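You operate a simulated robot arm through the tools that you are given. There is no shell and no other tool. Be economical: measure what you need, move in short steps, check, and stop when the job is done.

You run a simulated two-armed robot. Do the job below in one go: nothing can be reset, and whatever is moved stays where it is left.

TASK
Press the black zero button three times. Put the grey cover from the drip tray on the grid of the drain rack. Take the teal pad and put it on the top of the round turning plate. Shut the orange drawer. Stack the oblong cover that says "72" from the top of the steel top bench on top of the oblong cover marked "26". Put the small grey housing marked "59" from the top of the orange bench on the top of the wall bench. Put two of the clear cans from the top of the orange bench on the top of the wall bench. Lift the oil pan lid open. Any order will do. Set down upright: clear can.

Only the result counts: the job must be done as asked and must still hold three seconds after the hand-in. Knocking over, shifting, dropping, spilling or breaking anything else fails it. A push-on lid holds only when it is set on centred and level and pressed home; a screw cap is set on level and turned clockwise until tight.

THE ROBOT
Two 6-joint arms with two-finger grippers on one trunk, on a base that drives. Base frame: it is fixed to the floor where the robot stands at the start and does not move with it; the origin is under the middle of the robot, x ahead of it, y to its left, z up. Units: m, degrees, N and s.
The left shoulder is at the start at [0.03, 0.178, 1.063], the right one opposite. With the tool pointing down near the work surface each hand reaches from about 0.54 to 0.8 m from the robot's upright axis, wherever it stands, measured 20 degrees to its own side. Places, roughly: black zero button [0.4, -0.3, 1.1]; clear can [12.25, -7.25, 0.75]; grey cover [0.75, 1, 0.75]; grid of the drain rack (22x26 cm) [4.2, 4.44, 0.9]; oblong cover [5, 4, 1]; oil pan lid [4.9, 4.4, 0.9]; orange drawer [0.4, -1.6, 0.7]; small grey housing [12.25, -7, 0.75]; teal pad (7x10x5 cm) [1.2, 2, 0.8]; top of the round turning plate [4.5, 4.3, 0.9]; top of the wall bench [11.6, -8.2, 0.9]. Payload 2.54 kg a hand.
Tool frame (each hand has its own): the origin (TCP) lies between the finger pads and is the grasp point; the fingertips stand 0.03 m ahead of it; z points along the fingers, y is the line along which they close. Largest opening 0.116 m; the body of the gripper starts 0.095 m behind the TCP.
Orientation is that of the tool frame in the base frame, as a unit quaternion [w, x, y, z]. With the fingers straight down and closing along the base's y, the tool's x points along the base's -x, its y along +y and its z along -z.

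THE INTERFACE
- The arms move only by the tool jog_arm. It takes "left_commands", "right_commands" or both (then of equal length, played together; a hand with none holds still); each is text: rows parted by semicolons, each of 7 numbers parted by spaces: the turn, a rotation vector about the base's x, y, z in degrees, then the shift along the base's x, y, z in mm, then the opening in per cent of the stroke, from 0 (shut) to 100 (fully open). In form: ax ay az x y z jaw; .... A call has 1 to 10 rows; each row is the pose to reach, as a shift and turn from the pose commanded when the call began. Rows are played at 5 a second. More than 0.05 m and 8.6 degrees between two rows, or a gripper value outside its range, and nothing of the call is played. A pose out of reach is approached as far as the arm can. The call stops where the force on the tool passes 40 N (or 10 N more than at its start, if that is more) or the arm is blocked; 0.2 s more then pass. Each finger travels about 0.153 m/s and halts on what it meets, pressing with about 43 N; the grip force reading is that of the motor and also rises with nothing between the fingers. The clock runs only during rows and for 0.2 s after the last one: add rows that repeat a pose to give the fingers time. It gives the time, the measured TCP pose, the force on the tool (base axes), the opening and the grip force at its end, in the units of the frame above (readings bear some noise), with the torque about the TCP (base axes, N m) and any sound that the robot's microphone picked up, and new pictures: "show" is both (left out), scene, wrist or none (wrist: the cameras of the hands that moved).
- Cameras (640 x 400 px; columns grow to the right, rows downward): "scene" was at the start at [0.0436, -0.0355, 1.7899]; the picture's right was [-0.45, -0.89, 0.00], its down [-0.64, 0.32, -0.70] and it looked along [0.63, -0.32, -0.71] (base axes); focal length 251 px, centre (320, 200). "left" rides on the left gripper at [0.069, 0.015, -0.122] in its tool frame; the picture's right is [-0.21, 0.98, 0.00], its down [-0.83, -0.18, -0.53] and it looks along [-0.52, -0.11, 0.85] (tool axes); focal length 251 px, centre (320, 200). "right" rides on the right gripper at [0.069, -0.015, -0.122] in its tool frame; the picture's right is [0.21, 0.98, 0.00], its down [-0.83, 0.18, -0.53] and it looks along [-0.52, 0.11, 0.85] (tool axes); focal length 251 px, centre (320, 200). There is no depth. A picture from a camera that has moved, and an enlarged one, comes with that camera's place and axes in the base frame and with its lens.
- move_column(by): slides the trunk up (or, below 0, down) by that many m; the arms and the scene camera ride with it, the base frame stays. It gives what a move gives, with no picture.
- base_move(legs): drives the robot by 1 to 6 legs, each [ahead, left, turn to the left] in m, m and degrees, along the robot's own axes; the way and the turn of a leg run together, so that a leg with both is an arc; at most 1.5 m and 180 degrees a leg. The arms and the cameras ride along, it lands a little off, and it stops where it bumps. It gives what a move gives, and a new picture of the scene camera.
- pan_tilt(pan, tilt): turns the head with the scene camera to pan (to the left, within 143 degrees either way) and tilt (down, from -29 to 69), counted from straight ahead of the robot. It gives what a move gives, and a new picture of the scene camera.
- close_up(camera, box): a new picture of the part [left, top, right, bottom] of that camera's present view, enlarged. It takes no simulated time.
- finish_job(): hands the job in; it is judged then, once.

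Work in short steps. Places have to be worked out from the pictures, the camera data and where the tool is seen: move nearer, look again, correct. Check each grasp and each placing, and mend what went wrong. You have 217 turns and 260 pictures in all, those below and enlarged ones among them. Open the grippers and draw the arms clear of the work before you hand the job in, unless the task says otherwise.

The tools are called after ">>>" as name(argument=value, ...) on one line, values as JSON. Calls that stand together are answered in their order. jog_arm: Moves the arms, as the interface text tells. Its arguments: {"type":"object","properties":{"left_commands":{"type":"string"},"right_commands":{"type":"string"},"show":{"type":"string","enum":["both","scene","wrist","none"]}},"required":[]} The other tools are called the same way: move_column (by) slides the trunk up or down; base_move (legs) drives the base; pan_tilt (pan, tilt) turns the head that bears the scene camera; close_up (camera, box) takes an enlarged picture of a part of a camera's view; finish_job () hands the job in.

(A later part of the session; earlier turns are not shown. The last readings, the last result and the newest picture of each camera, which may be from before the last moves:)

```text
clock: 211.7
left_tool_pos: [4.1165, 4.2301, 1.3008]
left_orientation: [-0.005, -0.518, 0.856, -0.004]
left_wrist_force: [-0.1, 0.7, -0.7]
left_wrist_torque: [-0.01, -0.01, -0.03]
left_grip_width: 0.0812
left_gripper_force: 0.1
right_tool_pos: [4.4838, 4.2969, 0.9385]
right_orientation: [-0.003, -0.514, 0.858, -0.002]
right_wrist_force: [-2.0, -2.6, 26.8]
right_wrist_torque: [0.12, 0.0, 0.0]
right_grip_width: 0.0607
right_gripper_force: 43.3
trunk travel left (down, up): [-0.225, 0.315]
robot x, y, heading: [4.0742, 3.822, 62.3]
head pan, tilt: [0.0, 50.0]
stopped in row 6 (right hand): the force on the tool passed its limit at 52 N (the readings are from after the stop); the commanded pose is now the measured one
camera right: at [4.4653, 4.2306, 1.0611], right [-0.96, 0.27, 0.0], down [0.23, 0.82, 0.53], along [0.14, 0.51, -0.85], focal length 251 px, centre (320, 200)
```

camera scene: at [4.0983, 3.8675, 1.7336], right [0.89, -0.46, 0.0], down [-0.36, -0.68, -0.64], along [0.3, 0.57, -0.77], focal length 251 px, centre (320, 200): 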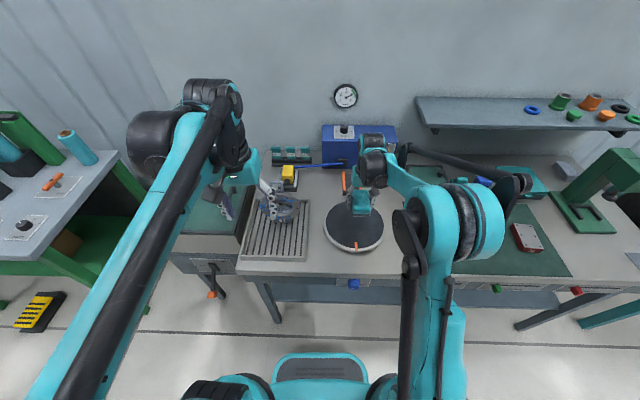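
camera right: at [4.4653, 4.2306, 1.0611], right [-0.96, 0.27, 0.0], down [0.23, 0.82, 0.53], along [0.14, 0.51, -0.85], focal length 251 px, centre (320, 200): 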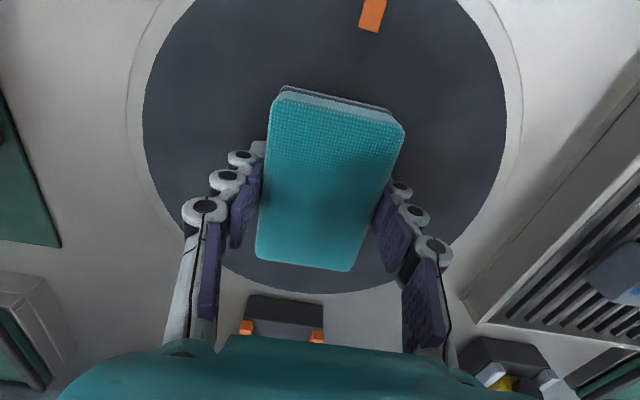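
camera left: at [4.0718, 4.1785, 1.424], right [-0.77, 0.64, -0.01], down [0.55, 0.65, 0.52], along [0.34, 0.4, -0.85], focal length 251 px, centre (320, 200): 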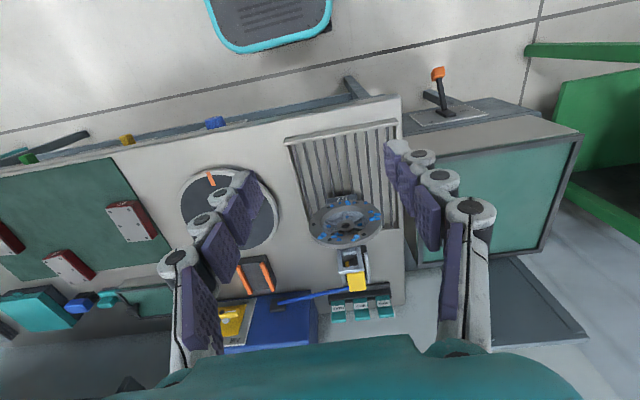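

Contact on the plate. I ease up 2 mm, open the jaws and lift.

>>> jog_arm(right_commands="0 0 0 0 0 3 25; 0 0 0 0 0 3 60; 0 0 0 0 0 3 85; 0 0 0 0 0 3 85; 0 0 0 0 0 30 85; 0 0 0 0 0 70 85; 0 0 0 0 0 110 85; 0 0 0 0 0 110 85", show="both")

```text
clock: 213.5
left_tool_pos: [4.1182, 4.233, 1.299]
left_orientation: [-0.005, -0.518, 0.855, -0.006]
left_wrist_force: [0.2, -1.2, -0.1]
left_wrist_torque: [-0.02, -0.01, 0.0]
left_grip_width: 0.0811
left_gripper_force: 0.1
right_tool_pos: [4.4882, 4.2971, 1.0451]
right_orientation: [-0.004, -0.514, 0.858, -0.002]
right_wrist_force: [-0.2, 0.6, -0.3]
right_wrist_torque: [-0.02, -0.01, 0.0]
right_grip_width: 0.0985
right_gripper_force: 0.0
trunk travel left (down, up): [-0.225, 0.315]
robot x, y, heading: [4.0732, 3.8228, 62.2]
head pan, tilt: [0.0, 50.0]
camera scene: at [4.0988, 3.8665, 1.7336], right [0.89, -0.46, 0.0], down [-0.36, -0.68, -0.64], along [0.3, 0.57, -0.77], focal length 251 px, centre (320, 200)
camera right: at [4.4692, 4.2306, 1.1681], right [-0.96, 0.27, 0.0], down [0.23, 0.82, 0.53], along [0.14, 0.51, -0.85], focal length 251 px, centre (320, 200)
```

scene: 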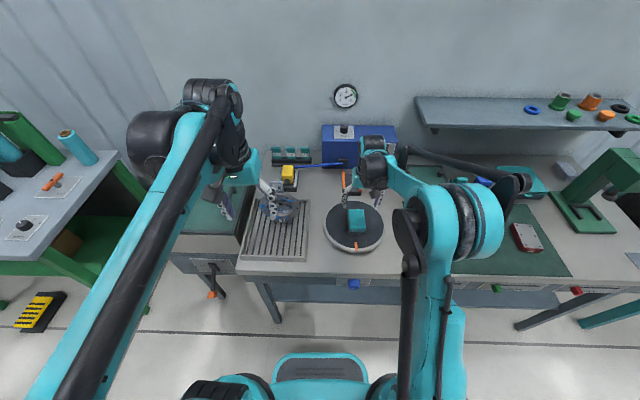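
right: 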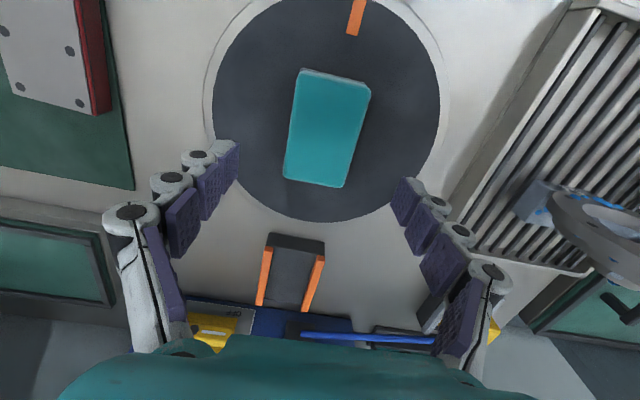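

The pad sits on the plate. I withdraw the right hand and then zoom to read the oblong covers.

>>> jog_arm(right_commands="0 0 0 10 -20 40 85; 0 0 0 20 -40 80 85; 0 0 0 30 -60 120 85; 0 0 0 45 -90 155 85; 0 0 0 65 -130 180 85; 0 0 0 85 -170 200 85; 0 0 0 105 -210 220 85; 0 0 0 125 -250 235 85; 0 0 0 145 -290 245 85; 0 0 0 160 -320 245 85", show="scene")

>>> pan_tilt(pan=-30, tilt=40)

```text
refused: row 5 steps farther than a row can; nothing moved
```

```text
clock: 214.5
left_tool_pos: [4.1176, 4.2325, 1.2999]
left_orientation: [-0.006, -0.518, 0.855, -0.005]
left_wrist_force: [0.9, 0.4, -0.4]
left_wrist_torque: [0.0, -0.01, -0.03]
left_grip_width: 0.0808
left_gripper_force: 0.0
right_tool_pos: [4.4891, 4.2971, 1.0457]
right_orientation: [-0.004, -0.514, 0.858, -0.001]
right_wrist_force: [0.3, 0.0, 0.2]
right_wrist_torque: [0.02, 0.0, -0.03]
right_grip_width: 0.0987
right_gripper_force: 0.1
trunk travel left (down, up): [-0.225, 0.315]
robot x, y, heading: [4.0759, 3.8238, 62.3]
head pan, tilt: [-30.0, 40.0]
camera scene: at [4.1344, 3.8432, 1.7478], right [0.54, -0.84, 0.0], down [-0.54, -0.34, -0.77], along [0.65, 0.41, -0.64], focal length 251 px, centre (320, 200)
```

scene: 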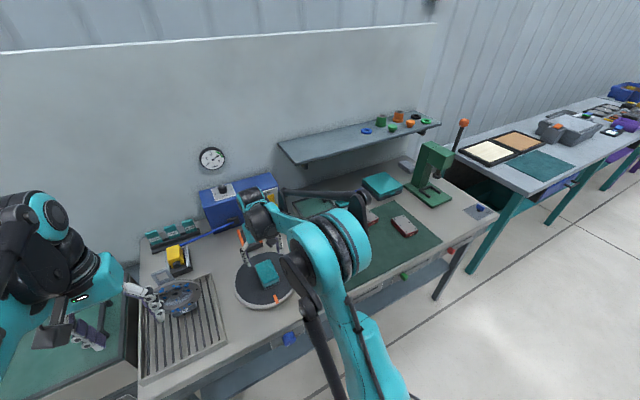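

I redo the withdrawal with smaller steps.

>>> jog_arm(right_commands="0 0 0 8 -15 40 85; 0 0 0 15 -30 80 85; 0 0 0 22 -45 120 85; 0 0 0 32 -70 155 85; 0 0 0 46 -105 180 85; 0 0 0 62 -140 200 85; 0 0 0 80 -175 215 85; 0 0 0 98 -212 225 85; 0 0 0 116 -250 235 85; 0 0 0 134 -290 240 85", show="scene")

```text
clock: 216.7
left_tool_pos: [4.1184, 4.2309, 1.3005]
left_orientation: [-0.005, -0.518, 0.855, -0.005]
left_wrist_force: [0.6, -0.3, -0.1]
left_wrist_torque: [0.01, 0.03, 0.01]
left_grip_width: 0.0813
left_gripper_force: 0.1
right_tool_pos: [4.6209, 4.008, 1.2873]
right_orientation: [-0.003, -0.513, 0.858, -0.001]
right_wrist_force: [0.3, 0.6, -0.5]
right_wrist_torque: [0.04, 0.03, 0.04]
right_grip_width: 0.0986
right_gripper_force: 0.1
trunk travel left (down, up): [-0.225, 0.315]
robot x, y, heading: [4.0747, 3.8242, 62.5]
head pan, tilt: [-30.0, 40.0]
camera scene: at [4.1349, 3.8413, 1.7478], right [0.53, -0.85, 0.0], down [-0.54, -0.34, -0.77], along [0.65, 0.41, -0.64], focal length 251 px, centre (320, 200)
```

scene: 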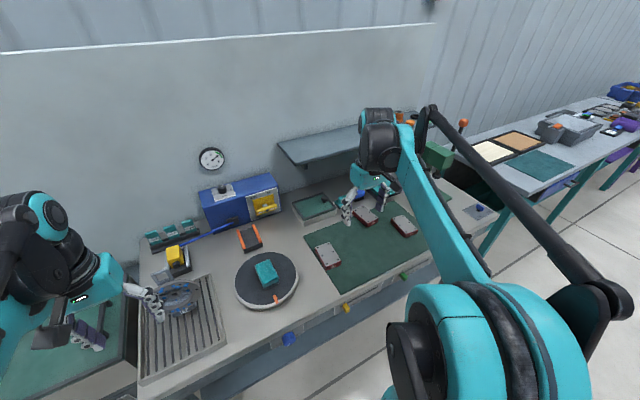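

I move the base right along the bench by 0.5 m and look at the covers.

>>> base_move(legs=[[0, -0.5, 0]])

>>> pan_tilt(pan=0, tilt=50)

>>> close_up(camera="scene", box=[260, 130, 500, 280])

```text
clock: 219.6
left_tool_pos: [4.5588, 4.0015, 1.2997]
left_orientation: [-0.005, -0.517, 0.856, -0.005]
left_wrist_force: [0.3, -0.6, -0.3]
left_wrist_torque: [0.02, 0.01, -0.01]
left_grip_width: 0.0814
left_gripper_force: 0.0
right_tool_pos: [5.0601, 3.7779, 1.2861]
right_orientation: [-0.004, -0.513, 0.858, -0.003]
right_wrist_force: [0.5, -1.0, -0.2]
right_wrist_torque: [0.01, 0.05, 0.03]
right_grip_width: 0.0986
right_gripper_force: 0.0
trunk travel left (down, up): [-0.225, 0.315]
robot x, y, heading: [4.5125, 3.5936, 62.0]
head pan, tilt: [-30.0, 40.0]
camera scene: at [4.5746, 3.6115, 1.7478], right [0.53, -0.85, 0.0], down [-0.54, -0.34, -0.77], along [0.65, 0.41, -0.64], focal length 251 px, centre (320, 200)
```

scene: 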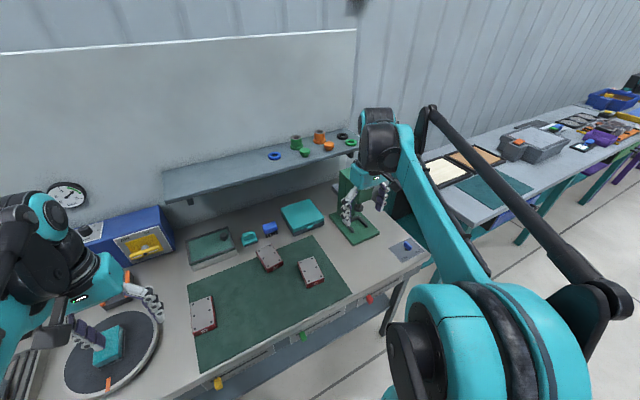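

```text
clock: 220.6
left_tool_pos: [4.5577, 4.0016, 1.2998]
left_orientation: [-0.005, -0.517, 0.856, -0.005]
left_wrist_force: [-0.9, -0.7, 0.2]
left_wrist_torque: [0.0, 0.01, 0.02]
left_grip_width: 0.0813
left_gripper_force: 0.1
right_tool_pos: [5.0608, 3.7764, 1.2864]
right_orientation: [-0.004, -0.513, 0.858, -0.003]
right_wrist_force: [-0.5, 0.1, -0.5]
right_wrist_torque: [-0.03, -0.02, -0.02]
right_grip_width: 0.0987
right_gripper_force: 0.0
trunk travel left (down, up): [-0.225, 0.315]
robot x, y, heading: [4.5134, 3.5896, 62.2]
head pan, tilt: [0.0, 50.0]
camera scene: at [4.5381, 3.6346, 1.7337], right [0.88, -0.47, 0.0], down [-0.36, -0.68, -0.64], along [0.3, 0.57, -0.77], focal length 251 px, centre (320, 200)
```

scene: 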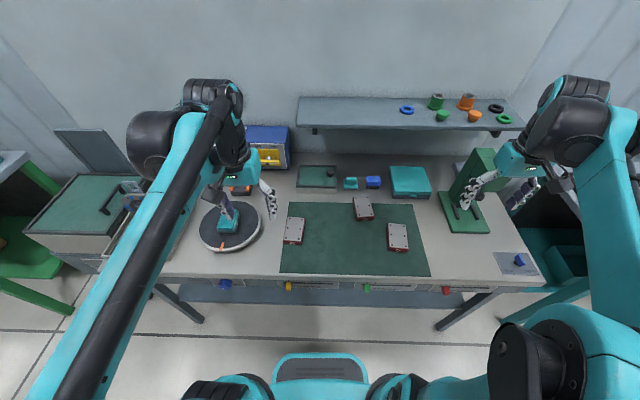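

```text
2.67 times, centred on (380, 205) of scene
camera zoom: at [4.5381, 3.6346, 1.7337], right [0.88, -0.47, 0.0], down [-0.36, -0.68, -0.64], along [0.3, 0.57, -0.77], focal length 669 px, centre (160, 187)
```

zoom: 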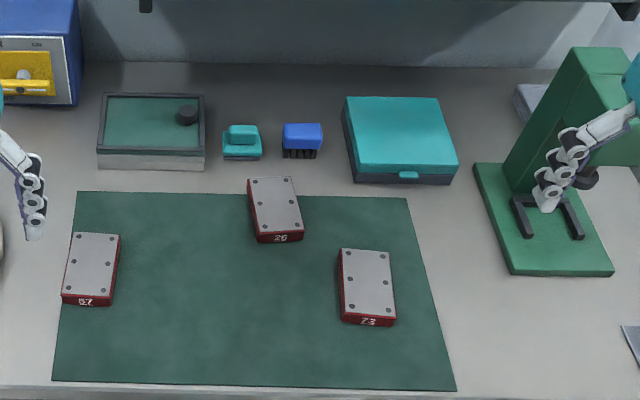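

I enlarge the labels and the green-lidded oil pan.

>>> close_up(camera="scene", box=[275, 190, 425, 270])

>>> close_up(camera="scene", box=[285, 150, 395, 210])

```text
4.27 times, centred on (350, 230) of scene
camera zoom: at [4.5381, 3.6346, 1.7337], right [0.88, -0.47, 0.0], down [-0.36, -0.68, -0.64], along [0.3, 0.57, -0.77], focal length 1070 px, centre (192, 72)
```

zoom: 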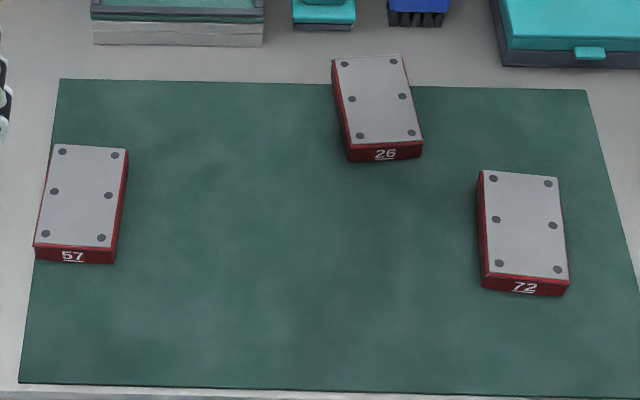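

```text
5.82 times, centred on (340, 180) of scene
camera zoom: at [4.5381, 3.6346, 1.7337], right [0.88, -0.47, 0.0], down [-0.36, -0.68, -0.64], along [0.3, 0.57, -0.77], focal length 1460 px, centre (204, 316)
```

zoom: 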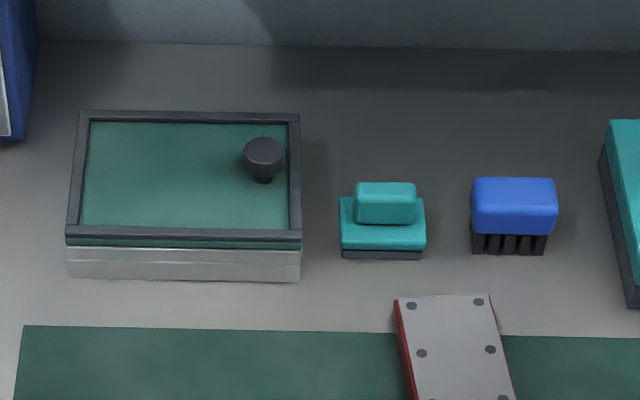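

The right cover is "72" at ≈[5.038,3.95], the middle one "26" at ≈[5.0,4.128]. I move the right hand above "72", aligned to its width.

>>> jog_arm(right_commands="0 0 -1 -4 29 -36 90; 0 0 -2 -8 58 -72 90; 0 0 -3 -12 87 -108 90; 0 0 -4 -16 116 -144 90; 0 0 -5 -20 145 -180 90; 0 0 -5 -23 174 -216 90; 0 0 -5 -23 174 -236 90; 0 0 -5 -23 174 -236 90", show="both")

```text
clock: 222.3
left_tool_pos: [4.5583, 4.0012, 1.3]
left_orientation: [-0.004, -0.518, 0.855, -0.006]
left_wrist_force: [-0.2, -0.4, 0.2]
left_wrist_torque: [-0.01, 0.01, 0.02]
left_grip_width: 0.0813
left_gripper_force: 0.0
right_tool_pos: [5.0352, 3.952, 1.0503]
right_orientation: [-0.004, -0.475, 0.88, -0.002]
right_wrist_force: [-0.1, 0.4, -0.1]
right_wrist_torque: [-0.03, 0.01, -0.05]
right_grip_width: 0.1047
right_gripper_force: 0.0
trunk travel left (down, up): [-0.225, 0.315]
robot x, y, heading: [4.5139, 3.5904, 62.3]
head pan, tilt: [0.0, 50.0]
camera scene: at [4.5378, 3.6353, 1.7337], right [0.89, -0.47, 0.0], down [-0.36, -0.68, -0.64], along [0.3, 0.57, -0.77], focal length 251 px, centre (320, 200)
camera right: at [5.0106, 3.8866, 1.1735], right [-0.93, 0.36, 0.0], down [0.3, 0.79, 0.53], along [0.19, 0.49, -0.85], focal length 251 px, centre (320, 200)
```

scene: 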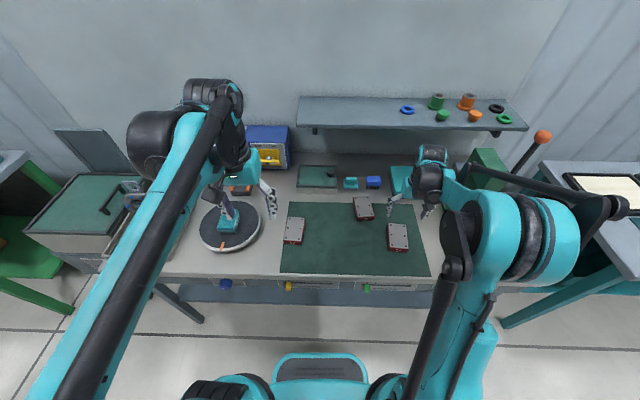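
right: 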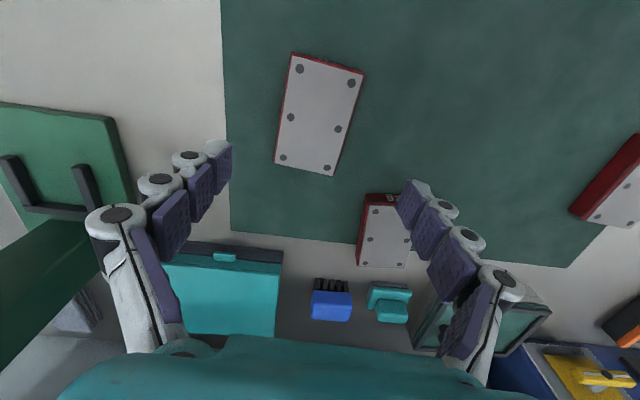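

"72" is confirmed at [5.041,3.949], top z≈0.91. I descend to z≈0.918 and close the jaws.

>>> jog_arm(right_commands="0 0 0 5 -3 -40 90; 0 0 0 5 -3 -80 90; 0 0 0 5 -3 -110 90; 0 0 0 5 -3 -125 90; 0 0 0 5 -3 -131 90; 0 0 0 5 -3 -131 60; 0 0 0 5 -3 -131 40; 0 0 0 5 -3 -131 40; 0 0 0 5 -3 -131 40", show="wrist")

```text
clock: 224.3
left_tool_pos: [4.5575, 4.0016, 1.2995]
left_orientation: [-0.005, -0.518, 0.856, -0.005]
left_wrist_force: [0.3, 0.2, -0.7]
left_wrist_torque: [0.03, -0.02, -0.01]
left_grip_width: 0.0814
left_gripper_force: 0.0
right_tool_pos: [5.0396, 3.9488, 0.9196]
right_orientation: [-0.003, -0.476, 0.88, -0.003]
right_wrist_force: [-1.5, 1.8, 0.7]
right_wrist_torque: [0.09, 0.26, -0.23]
right_grip_width: 0.0713
right_gripper_force: 42.7
trunk travel left (down, up): [-0.225, 0.315]
robot x, y, heading: [4.5159, 3.5929, 61.9]
head pan, tilt: [0.0, 50.0]
camera right: at [5.0155, 3.8846, 1.0427], right [-0.93, 0.36, 0.0], down [0.3, 0.79, 0.53], along [0.19, 0.49, -0.85], focal length 251 px, centre (320, 200)
```

right: 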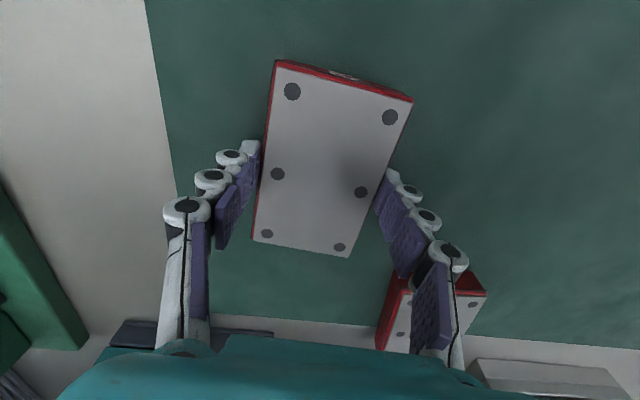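

Gripped at 71 mm. I lift it to z≈1.05, then look at "26" again from the wrist.

>>> jog_arm(right_commands="0 0 0 0 0 15 40; 0 0 0 0 0 50 40; 0 0 0 0 0 90 40; 0 0 0 0 0 130 40; 0 0 3 -8 40 130 40; 0 0 6 -16 80 130 40; 0 0 6 -16 80 130 40", show="wrist")

>>> close_up(camera="scene", box=[320, 170, 440, 270])

```text
clock: 225.9
left_tool_pos: [4.5583, 4.0018, 1.2994]
left_orientation: [-0.005, -0.517, 0.856, -0.005]
left_wrist_force: [0.3, 0.6, -0.1]
left_wrist_torque: [0.02, 0.03, -0.01]
left_grip_width: 0.0811
left_gripper_force: 0.0
right_tool_pos: [5.0261, 4.0263, 1.0499]
right_orientation: [-0.004, -0.521, 0.854, -0.002]
right_wrist_force: [0.5, 0.5, -6.0]
right_wrist_torque: [0.01, 0.0, 0.03]
right_grip_width: 0.0712
right_gripper_force: 43.2
trunk travel left (down, up): [-0.225, 0.315]
robot x, y, heading: [4.5138, 3.591, 62.3]
head pan, tilt: [0.0, 50.0]
camera right: at [5.0075, 3.9597, 1.172], right [-0.97, 0.26, 0.0], down [0.22, 0.82, 0.53], along [0.13, 0.51, -0.85], focal length 251 px, centre (320, 200)
```

right: 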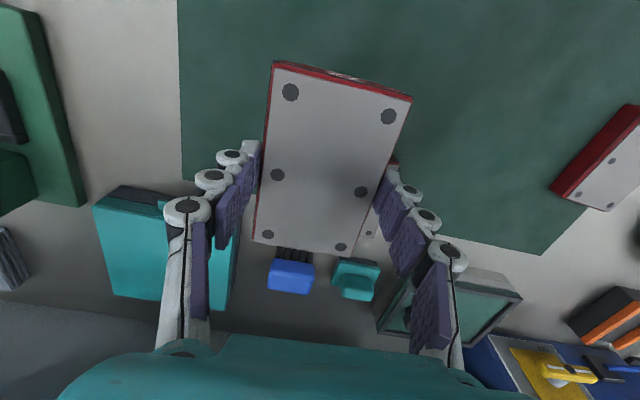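

```text
4.00 times, centred on (380, 220) of scene
camera zoom: at [4.5387, 3.6343, 1.7337], right [0.88, -0.47, 0.0], down [-0.36, -0.68, -0.64], along [0.3, 0.57, -0.77], focal length 1004 px, centre (80, 120)
```

zoom: 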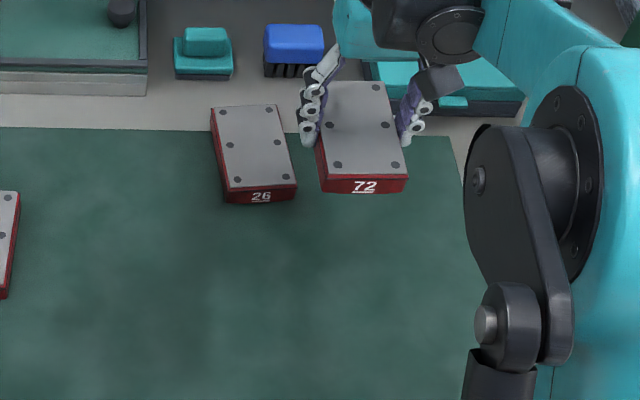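

"26" is centred at [5.001,4.128] with yaw -23°. I bring "72" above it with +4.5° turn and check from above.

>>> jog_arm(right_commands="0 0 2 -8 34 0 40; 0 0 4 -17 68 0 40; 0 0 4.5 -25 102 0 40; 0 0 4.5 -25 102 -30 40; 0 0 4.5 -25 102 -60 40; 0 0 4.5 -25 102 -80 40; 0 0 4.5 -25 102 -80 40", show="wrist")

>>> close_up(camera="scene", box=[310, 150, 430, 250])

```text
clock: 227.6
left_tool_pos: [4.5581, 4.0016, 1.3003]
left_orientation: [-0.005, -0.518, 0.856, -0.005]
left_wrist_force: [0.1, 0.5, 0.0]
left_wrist_torque: [-0.01, -0.03, -0.02]
left_grip_width: 0.0811
left_gripper_force: 0.0
right_tool_pos: [5.0005, 4.13, 0.9696]
right_orientation: [-0.004, -0.554, 0.832, -0.002]
right_wrist_force: [-0.3, -0.4, -6.7]
right_wrist_torque: [0.01, -0.01, -0.01]
right_grip_width: 0.0712
right_gripper_force: 43.3
trunk travel left (down, up): [-0.225, 0.315]
robot x, y, heading: [4.5163, 3.591, 62.1]
head pan, tilt: [0.0, 50.0]
camera right: at [4.9879, 4.0618, 1.0932], right [-0.98, 0.18, 0.0], down [0.15, 0.84, 0.53], along [0.09, 0.52, -0.85], focal length 251 px, centre (320, 200)
```

right: 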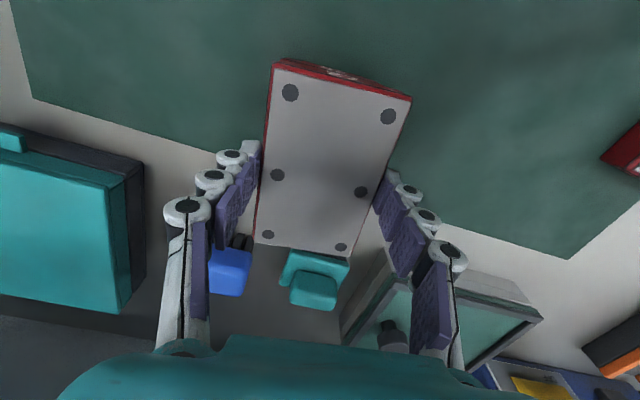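

```text
4.00 times, centred on (370, 200) of scene
camera zoom: at [4.5381, 3.6353, 1.7337], right [0.89, -0.47, 0.0], down [-0.36, -0.68, -0.64], along [0.3, 0.57, -0.77], focal length 1004 px, centre (120, 200)
```

zoom: 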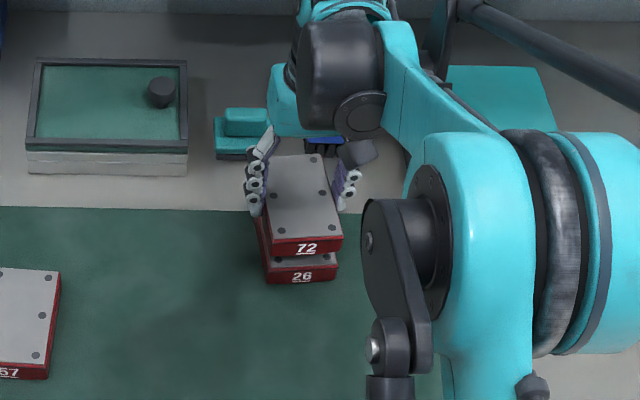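

The alignment looks right. I lower slowly to contact.

>>> jog_arm(right_commands="0 0 0 0 0 -10 40; 0 0 0 0 0 -16 40; 0 0 0 0 0 -20 40; 0 0 0 0 0 -23 40; 0 0 0 0 0 -26 40; 0 0 0 0 0 -29 40; 0 0 0 0 0 -32 40; 0 0 0 0 0 -34 40", show="none")

>>> close_up(camera="scene", box=[310, 150, 430, 250])

```text
clock: 229.3
left_tool_pos: [4.5557, 4.0006, 1.3006]
left_orientation: [-0.003, -0.518, 0.856, -0.004]
left_wrist_force: [-0.4, 0.4, -0.6]
left_wrist_torque: [0.0, -0.02, -0.02]
left_grip_width: 0.0813
left_gripper_force: 0.0
right_tool_pos: [4.9997, 4.1294, 0.9378]
right_orientation: [-0.001, -0.553, 0.833, -0.002]
right_wrist_force: [6.3, 1.7, 33.6]
right_wrist_torque: [-0.31, -0.5, 0.07]
right_grip_width: 0.0722
right_gripper_force: 43.4
trunk travel left (down, up): [-0.225, 0.315]
robot x, y, heading: [4.5169, 3.5915, 62.3]
head pan, tilt: [0.0, 50.0]
```

```text
4.00 times, centred on (370, 200) of scene
camera zoom: at [4.5357, 3.6317, 1.734], right [0.88, -0.47, 0.0], down [-0.36, -0.68, -0.64], along [0.3, 0.57, -0.76], focal length 1004 px, centre (120, 200)
```

zoom: 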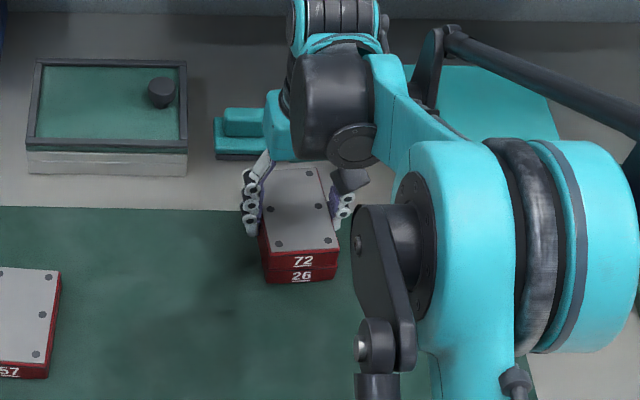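

"72" sits squarely on "26". I ease up slightly, open, and lift away.

>>> jog_arm(right_commands="0 0 0 0 0 3 40; 0 0 0 0 0 3 75; 0 0 0 0 0 3 90; 0 0 0 0 0 3 90; 0 0 0 0 0 30 90; 0 0 0 0 0 70 90; 0 0 0 0 0 110 90; 0 0 0 0 0 150 90; 0 0 0 10 -40 165 90; 0 0 0 20 -80 180 90", show="none")

>>> jog_arm(right_commands="0 0 0 15 -40 20 90; 0 0 0 30 -80 40 90; 0 0 0 45 -120 60 90; 0 0 0 60 -160 80 90; 0 0 0 75 -200 100 90; 0 0 0 90 -240 110 90", show="both")

>>> close_up(camera="scene", box=[310, 150, 430, 250])

```text
clock: 231.6
left_tool_pos: [4.5577, 4.0021, 1.2992]
left_orientation: [-0.005, -0.517, 0.856, -0.005]
left_wrist_force: [-0.7, -0.3, 0.0]
left_wrist_torque: [-0.04, -0.01, 0.01]
left_grip_width: 0.081
left_gripper_force: 0.1
right_tool_pos: [5.0181, 4.0477, 1.1175]
right_orientation: [-0.003, -0.554, 0.832, -0.002]
right_wrist_force: [0.3, -0.2, 0.1]
right_wrist_torque: [0.03, -0.02, -0.01]
right_grip_width: 0.1046
right_gripper_force: 0.1
trunk travel left (down, up): [-0.225, 0.315]
robot x, y, heading: [4.5162, 3.5926, 62.1]
head pan, tilt: [0.0, 50.0]
```

```text
clock: 232.9
left_tool_pos: [4.5579, 4.0002, 1.2992]
left_orientation: [-0.005, -0.517, 0.856, -0.004]
left_wrist_force: [0.8, -0.9, 0.9]
left_wrist_torque: [0.03, 0.03, -0.03]
left_grip_width: 0.0812
left_gripper_force: 0.1
right_tool_pos: [5.1098, 3.8082, 1.2247]
right_orientation: [-0.003, -0.554, 0.832, -0.001]
right_wrist_force: [0.2, -0.4, -0.2]
right_wrist_torque: [0.04, 0.0, -0.02]
right_grip_width: 0.1044
right_gripper_force: 0.0
trunk travel left (down, up): [-0.225, 0.315]
robot x, y, heading: [4.5166, 3.5912, 62.4]
head pan, tilt: [0.0, 50.0]
camera scene: at [4.5382, 3.633, 1.7337], right [0.89, -0.47, 0.0], down [-0.36, -0.68, -0.64], along [0.3, 0.57, -0.77], focal length 251 px, centre (320, 200)
camera right: at [5.0982, 3.74, 1.3476], right [-0.98, 0.18, 0.0], down [0.15, 0.84, 0.53], along [0.09, 0.52, -0.85], focal length 251 px, centre (320, 200)
```

scene: 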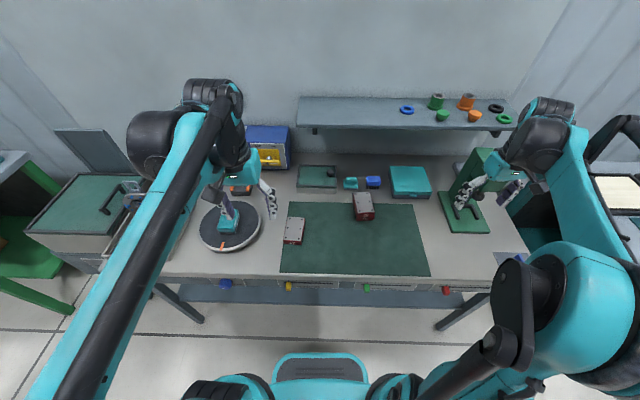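
right: 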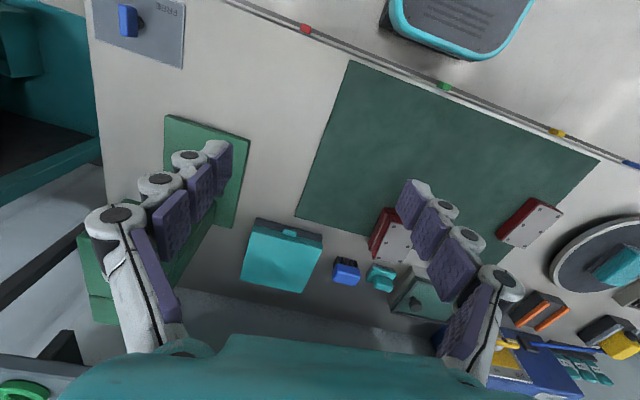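

```text
4.00 times, centred on (370, 200) of scene
camera zoom: at [4.5382, 3.633, 1.7337], right [0.89, -0.47, 0.0], down [-0.36, -0.68, -0.64], along [0.3, 0.57, -0.77], focal length 1004 px, centre (120, 200)
```

zoom: 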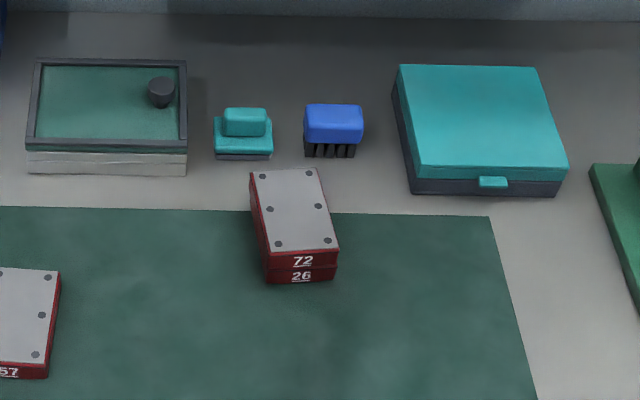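

The stack is good. Next is the oil pan: its lid knob is near [4.96,4.34,0.95] and the hinge seems at the left edge. I move the base closer (ahead 0.1, right 0.12).

>>> base_move(legs=[[0.1, -0.12, 0]])

>>> close_up(camera="right", box=[340, 220, 540, 345])

>>> close_up(camera="scene", box=[240, 130, 400, 230])

```text
clock: 234.3
left_tool_pos: [4.7112, 4.0331, 1.298]
left_orientation: [-0.006, -0.518, 0.855, -0.006]
left_wrist_force: [0.6, 0.5, -0.9]
left_wrist_torque: [0.01, 0.05, 0.0]
left_grip_width: 0.0812
left_gripper_force: 0.2
right_tool_pos: [5.2637, 3.8421, 1.2255]
right_orientation: [-0.003, -0.555, 0.832, -0.003]
right_wrist_force: [0.0, -0.5, 0.0]
right_wrist_torque: [0.0, 0.04, -0.03]
right_grip_width: 0.1045
right_gripper_force: 0.1
trunk travel left (down, up): [-0.225, 0.315]
robot x, y, heading: [4.6685, 3.6224, 62.3]
head pan, tilt: [0.0, 50.0]
camera scene: at [4.6912, 3.6662, 1.7336], right [0.89, -0.46, 0.0], down [-0.36, -0.68, -0.64], along [0.3, 0.57, -0.77], focal length 251 px, centre (320, 200)
```

scene: 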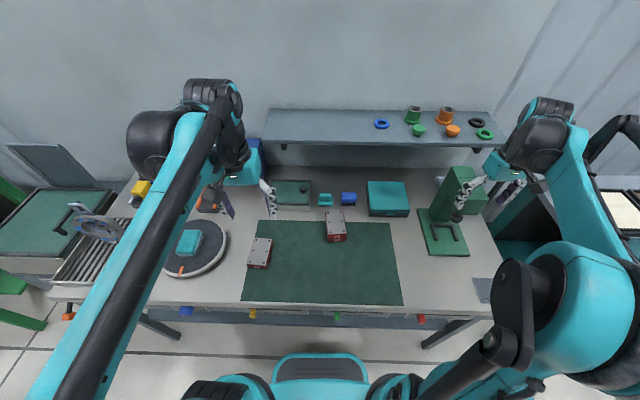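

```text
3.20 times, centred on (440, 282) of right
camera zoom: at [5.2506, 3.7746, 1.3468], right [-0.98, 0.18, 0.0], down [0.15, 0.84, 0.53], along [0.09, 0.52, -0.85], focal length 805 px, centre (-64, -64)
```

zoom: 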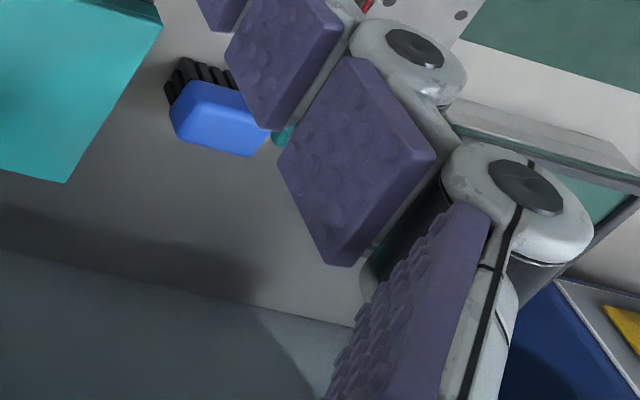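

```text
4.00 times, centred on (320, 180) of scene
camera zoom: at [4.6912, 3.6662, 1.7336], right [0.89, -0.46, 0.0], down [-0.36, -0.68, -0.64], along [0.3, 0.57, -0.77], focal length 1004 px, centre (320, 280)
```

zoom: 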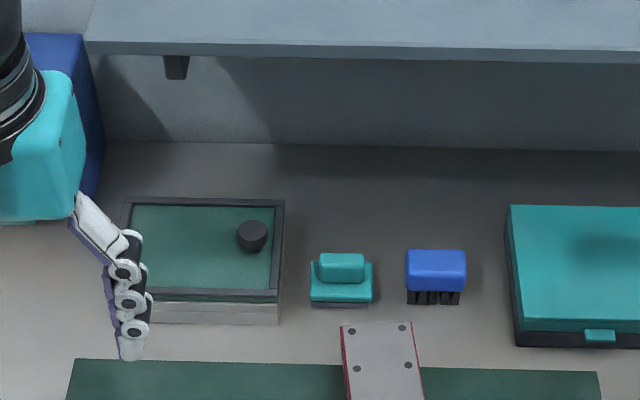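

The knob top triangulates to [4.967,4.347,0.943], right under the shelf's front edge (z≈1.17). So I approach with the left hand pitched 40° forward, stopping 8 cm before the knob.

>>> jog_arm(left_commands="7.04 -3.84 0 22 25 -28 70; 14.1 -7.7 0 45 51 -56 70; 21.1 -11.5 0 67 76 -84 70; 28.2 -15.4 0 90 102 -112 70; 35.2 -19.2 0 112 127 -140 70; 35.2 -19.2 0 134 153 -168 70; 35.2 -19.2 0 157 178 -196 70; 35.2 -19.2 0 179 204 -224 70; 35.2 -19.2 0 202 229 -252 70; 35.2 -19.2 0 224 255 -280 70", show="both")

```text
clock: 236.6
left_tool_pos: [4.9346, 4.2871, 1.0181]
left_orientation: [0.292, -0.487, 0.806, 0.167]
left_wrist_force: [1.3, 0.2, -1.1]
left_wrist_torque: [-0.04, 0.0, 0.03]
left_grip_width: 0.0811
left_gripper_force: 0.1
right_tool_pos: [5.2632, 3.8442, 1.223]
right_orientation: [-0.004, -0.554, 0.832, -0.003]
right_wrist_force: [0.3, -0.2, -0.1]
right_wrist_torque: [-0.03, 0.01, -0.02]
right_grip_width: 0.1045
right_gripper_force: 0.1
trunk travel left (down, up): [-0.225, 0.315]
robot x, y, heading: [4.6644, 3.6251, 62.2]
head pan, tilt: [0.0, 50.0]
camera scene: at [4.6912, 3.6681, 1.7336], right [0.89, -0.46, 0.0], down [-0.36, -0.68, -0.64], along [0.3, 0.57, -0.77], focal length 251 px, centre (320, 200)
camera left: at [4.8606, 4.1813, 1.0697], right [-0.79, 0.61, 0.12], down [0.29, 0.19, 0.94], along [0.55, 0.77, -0.32], focal length 251 px, centre (320, 200)
```

scene: 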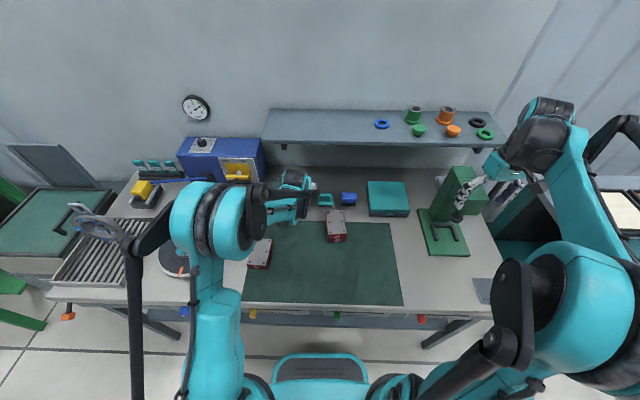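
left: 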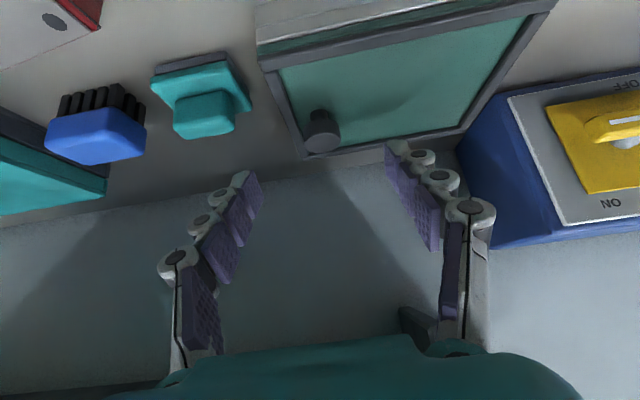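

The knob lies exactly on the approach line. I advance 8 cm along the fingers and close.

>>> jog_arm(left_commands="0 0 0 8 15 -20 70; 0 0 0 16 29 -40 70; 0 0 0 21 38 -52 70; 0 0 0 25 45 -61 70; 0 0 0 25 45 -61 45; 0 0 0 25 45 -61 20; 0 0 0 25 45 -61 5; 0 0 0 25 45 -61 5; 0 0 0 25 45 -61 5", show="wrist")

```text
clock: 238.6
left_tool_pos: [4.9578, 4.3328, 0.9591]
left_orientation: [0.292, -0.488, 0.806, 0.167]
left_wrist_force: [-7.9, 2.2, 1.9]
left_wrist_torque: [0.08, 0.27, 0.07]
left_grip_width: 0.0304
left_gripper_force: 44.9
right_tool_pos: [5.2608, 3.8437, 1.2243]
right_orientation: [-0.004, -0.555, 0.832, -0.003]
right_wrist_force: [1.0, 0.3, 0.9]
right_wrist_torque: [-0.02, -0.01, -0.03]
right_grip_width: 0.1042
right_gripper_force: 0.1
trunk travel left (down, up): [-0.225, 0.315]
robot x, y, heading: [4.6616, 3.6233, 62.2]
head pan, tilt: [0.0, 50.0]
camera left: at [4.8824, 4.2249, 1.0105], right [-0.79, 0.6, 0.12], down [0.29, 0.19, 0.94], along [0.55, 0.77, -0.32], focal length 251 px, centre (320, 200)
```

left: 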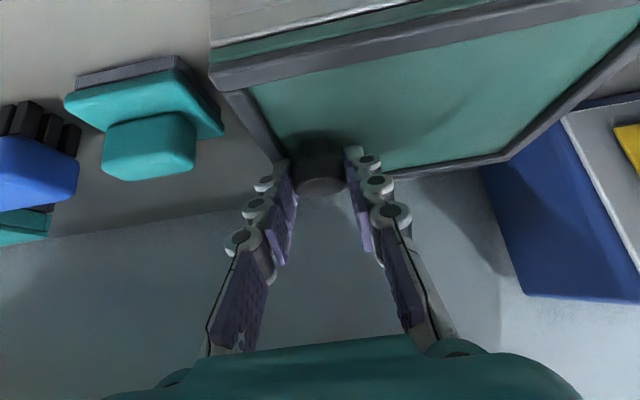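

Gripped the knob at 30 mm. I start swinging it along the hinge arc (24° first), rotating the tool with the lid.

>>> jog_arm(left_commands="-1.92 -3.51 0 -3 2 10 5; -3.84 -7.02 0 -7 4 20 5; -7.68 -14.03 0 -16 9 38 5; -11.5 -21 0 -27 15 56 5; -11.5 -21 0 -27 15 56 5", show="both")

```text
clock: 239.8
left_tool_pos: [4.9338, 4.3448, 1.0151]
left_orientation: [0.384, -0.536, 0.752, -0.005]
left_wrist_force: [12.6, 2.1, 10.5]
left_wrist_torque: [0.58, 0.33, -0.08]
left_grip_width: 0.0309
left_gripper_force: 44.8
right_tool_pos: [5.2638, 3.842, 1.223]
right_orientation: [-0.004, -0.555, 0.832, -0.001]
right_wrist_force: [-0.1, -0.2, -0.3]
right_wrist_torque: [0.0, -0.02, 0.04]
right_grip_width: 0.1043
right_gripper_force: 0.1
trunk travel left (down, up): [-0.225, 0.315]
robot x, y, heading: [4.6662, 3.623, 62.1]
head pan, tilt: [0.0, 50.0]
camera scene: at [4.6918, 3.665, 1.7337], right [0.89, -0.46, 0.0], down [-0.36, -0.68, -0.64], along [0.3, 0.57, -0.77], focal length 251 px, centre (320, 200)
camera left: at [4.8416, 4.2476, 1.0564], right [-0.76, 0.59, -0.29], down [-0.06, 0.38, 0.92], along [0.65, 0.72, -0.25], focal length 251 px, centre (320, 200)
```

scene: 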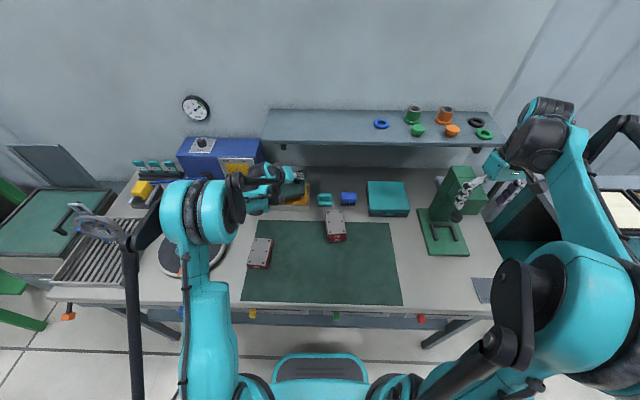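
left: 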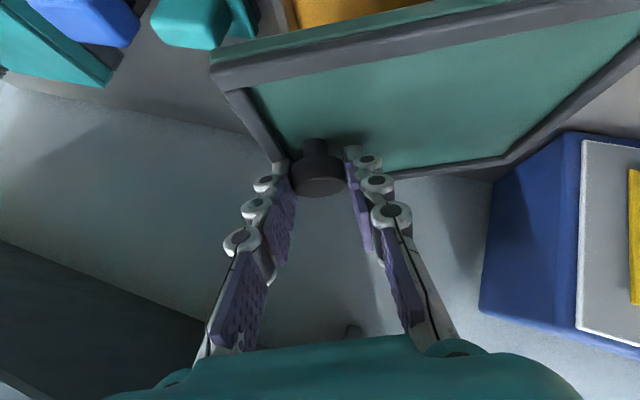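

The lid rises with the knob and oil is visible below. I continue the arc to 64°.

>>> jog_arm(left_commands="-1.92 -3.51 0 -6 3 8 5; -3.84 -7.02 0 -13 7 15 5; -7.68 -14.03 0 -28 15 28 5; -11.5 -21 0 -44 24 38 5; -15.4 -28.1 0 -62 34 46 5; -19.2 -35.1 0 -80 44 51 5; -19.2 -35.1 0 -80 44 51 5", show="both")

```text
clock: 240.5
left_tool_pos: [4.9117, 4.3583, 1.0415]
left_orientation: [0.429, -0.551, 0.708, -0.1]
left_wrist_force: [9.3, 0.0, 14.3]
left_wrist_torque: [0.29, 0.51, -0.09]
left_grip_width: 0.031
left_gripper_force: 45.1
right_tool_pos: [5.262, 3.8416, 1.2247]
right_orientation: [-0.003, -0.554, 0.832, -0.001]
right_wrist_force: [-0.5, 0.2, 0.7]
right_wrist_torque: [-0.01, -0.05, -0.02]
right_grip_width: 0.1042
right_gripper_force: 0.1
trunk travel left (down, up): [-0.225, 0.315]
robot x, y, heading: [4.664, 3.6223, 62.2]
head pan, tilt: [0.0, 50.0]
stopped in row 3 (left hand): the force on the tool passed its limit at 42 N (the readings are from after the stop); the commanded pose is now the measured one
camera scene: at [4.6892, 3.6649, 1.7337], right [0.89, -0.46, 0.0], down [-0.36, -0.68, -0.64], along [0.3, 0.57, -0.77], focal length 251 px, centre (320, 200)
camera left: at [4.813, 4.2637, 1.0731], right [-0.67, 0.55, -0.49], down [-0.24, 0.47, 0.85], along [0.7, 0.69, -0.19], focal length 251 px, centre (320, 200)
```

scene: 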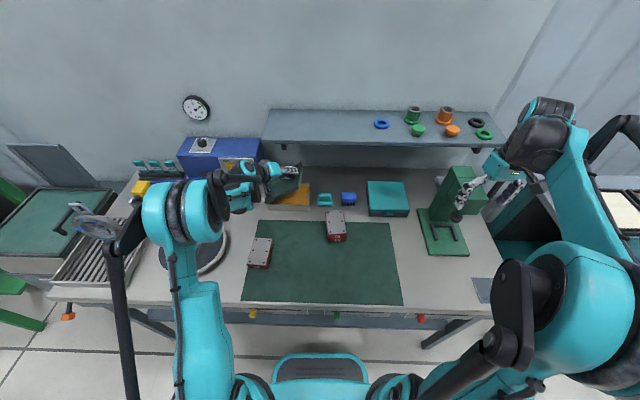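
left: 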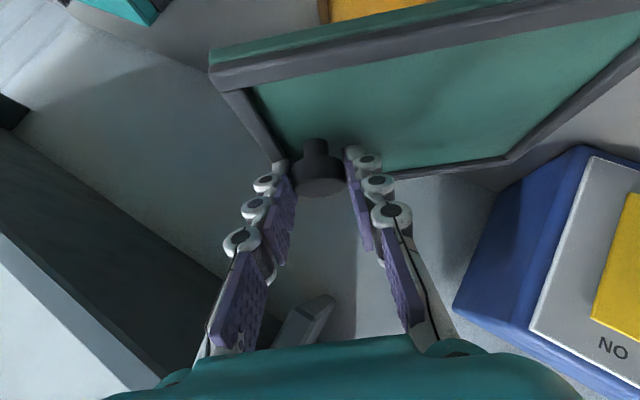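

The arc fits the measured points, so the stop came from stiff coupling. I continue at half speed with a slight outward relief.

>>> jog_arm(left_commands="0 0 0 2 -1 3 5; -1.92 -3.51 0 -6 3 9 5; -3.84 -7.02 0 -14 7 15 5; -5.76 -10.5 0 -22 12 20 5; -7.68 -14 0 -30 17 25 5; -9.6 -17.5 0 -39 21 28 5; -9.6 -17.5 0 -39 21 28 5", show="wrist")

```text
clock: 242.1
left_tool_pos: [4.8724, 4.381, 1.0672]
left_orientation: [0.484, -0.564, 0.624, -0.242]
left_wrist_force: [6.0, 10.1, 16.3]
left_wrist_torque: [0.57, 0.76, -0.03]
left_grip_width: 0.031
left_gripper_force: 45.4
right_tool_pos: [5.2627, 3.8427, 1.2238]
right_orientation: [-0.003, -0.556, 0.831, -0.002]
right_wrist_force: [-0.2, 0.4, 0.0]
right_wrist_torque: [-0.04, 0.01, 0.0]
right_grip_width: 0.1041
right_gripper_force: 0.1
trunk travel left (down, up): [-0.225, 0.315]
robot x, y, heading: [4.6653, 3.6178, 62.3]
head pan, tilt: [0.0, 50.0]
camera left: at [4.7659, 4.2901, 1.0842], right [-0.48, 0.44, -0.76], down [-0.47, 0.6, 0.65], along [0.74, 0.67, -0.08], focal length 251 px, centre (320, 200)
```

left: 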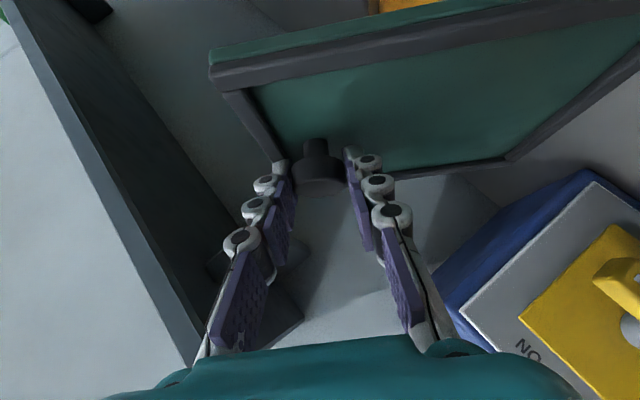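

At 57° now, and the way looks clear. I continue toward 80°.

>>> jog_arm(left_commands="-1.92 -3.51 0 -9 6 5 5; -3.84 -7.02 0 -18 11 7 5; -5.76 -10.5 0 -27 16 9 5; -7.68 -14 0 -37 21 10 5; -9.6 -17.5 0 -46 26 10 5; -11.5 -21 0 -56 31 10 5; -11.5 -21 0 -56 31 10 5", show="both")

```text
clock: 243.8
left_tool_pos: [4.8151, 4.4118, 1.0768]
left_orientation: [-0.531, 0.557, -0.497, 0.402]
left_wrist_force: [-0.2, 5.1, 7.5]
left_wrist_torque: [0.24, 0.35, 0.0]
left_grip_width: 0.0312
left_gripper_force: 45.6
right_tool_pos: [5.2619, 3.8416, 1.2246]
right_orientation: [-0.004, -0.554, 0.832, -0.002]
right_wrist_force: [-0.1, -0.1, 0.1]
right_wrist_torque: [0.0, -0.02, 0.01]
right_grip_width: 0.1044
right_gripper_force: 0.1
trunk travel left (down, up): [-0.225, 0.315]
robot x, y, heading: [4.6647, 3.6248, 62.1]
head pan, tilt: [0.0, 50.0]
stopped in row 7 (left hand): the force on the tool passed its limit at 41 N (the readings are from after the stop); the commanded pose is now the measured one
camera scene: at [4.6891, 3.6666, 1.7334], right [0.89, -0.46, 0.0], down [-0.36, -0.68, -0.64], along [0.3, 0.57, -0.77], focal length 251 px, centre (320, 200)
camera left: at [4.7074, 4.3227, 1.0723], right [-0.16, 0.27, -0.95], down [-0.65, 0.7, 0.31], along [0.74, 0.67, 0.06], focal length 251 px, centre (320, 200)
```

scene: 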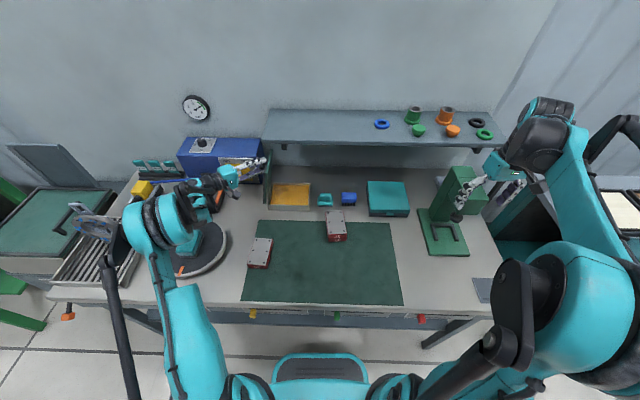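
left: 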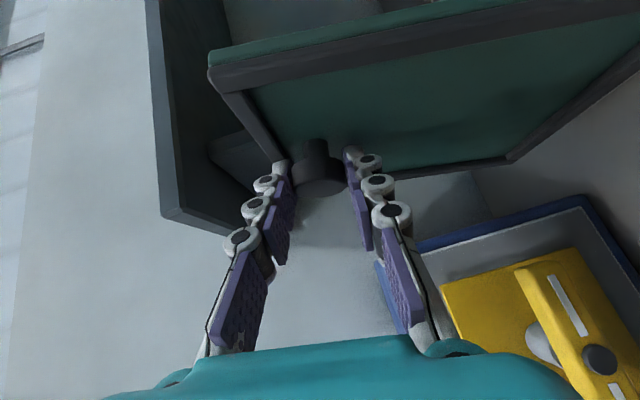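

The lid stands at about 82°, and the pan is open. I try to bring it past vertical gently in 2° steps.

>>> jog_arm(left_commands="-0.96 -1.75 0 -4 3 1 5; -1.92 -3.51 0 -9 6 0 5; -2.88 -5.26 0 -14 8 -1 5; -3.84 -7.02 0 -19 11 -2 5; -4.8 -8.77 0 -23 13 -4 5; -5.76 -10.5 0 -28 16 -5 5; -6.72 -12.3 0 -33 18 -7 5; -7.68 -14 0 -37 21 -8 5", show="wrist")

```text
clock: 245.7
left_tool_pos: [4.7783, 4.4334, 1.0703]
left_orientation: [0.548, -0.538, 0.402, -0.499]
left_wrist_force: [-6.6, 6.7, -0.2]
left_wrist_torque: [0.57, 0.9, 0.73]
left_grip_width: 0.0311
left_gripper_force: 44.7
right_tool_pos: [5.2618, 3.8436, 1.2233]
right_orientation: [-0.003, -0.555, 0.832, -0.002]
right_wrist_force: [-0.3, 0.2, 0.5]
right_wrist_torque: [0.0, 0.01, -0.02]
right_grip_width: 0.1045
right_gripper_force: 0.0
trunk travel left (down, up): [-0.225, 0.315]
robot x, y, heading: [4.6665, 3.6219, 62.4]
head pan, tilt: [0.0, 50.0]
camera left: at [4.6732, 4.342, 1.05], right [0.07, 0.14, -0.99], down [-0.69, 0.72, 0.05], along [0.72, 0.68, 0.15], focal length 251 px, centre (320, 200)
```

left: 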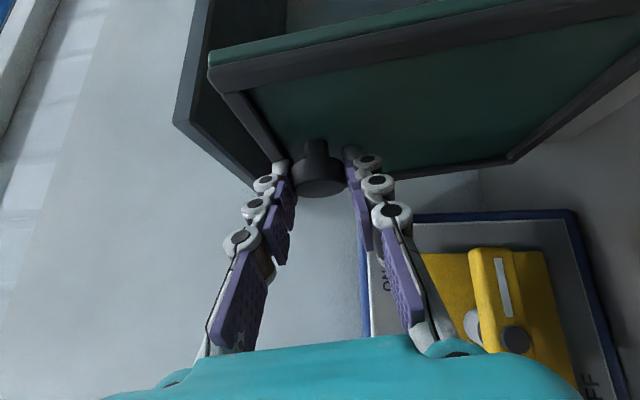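

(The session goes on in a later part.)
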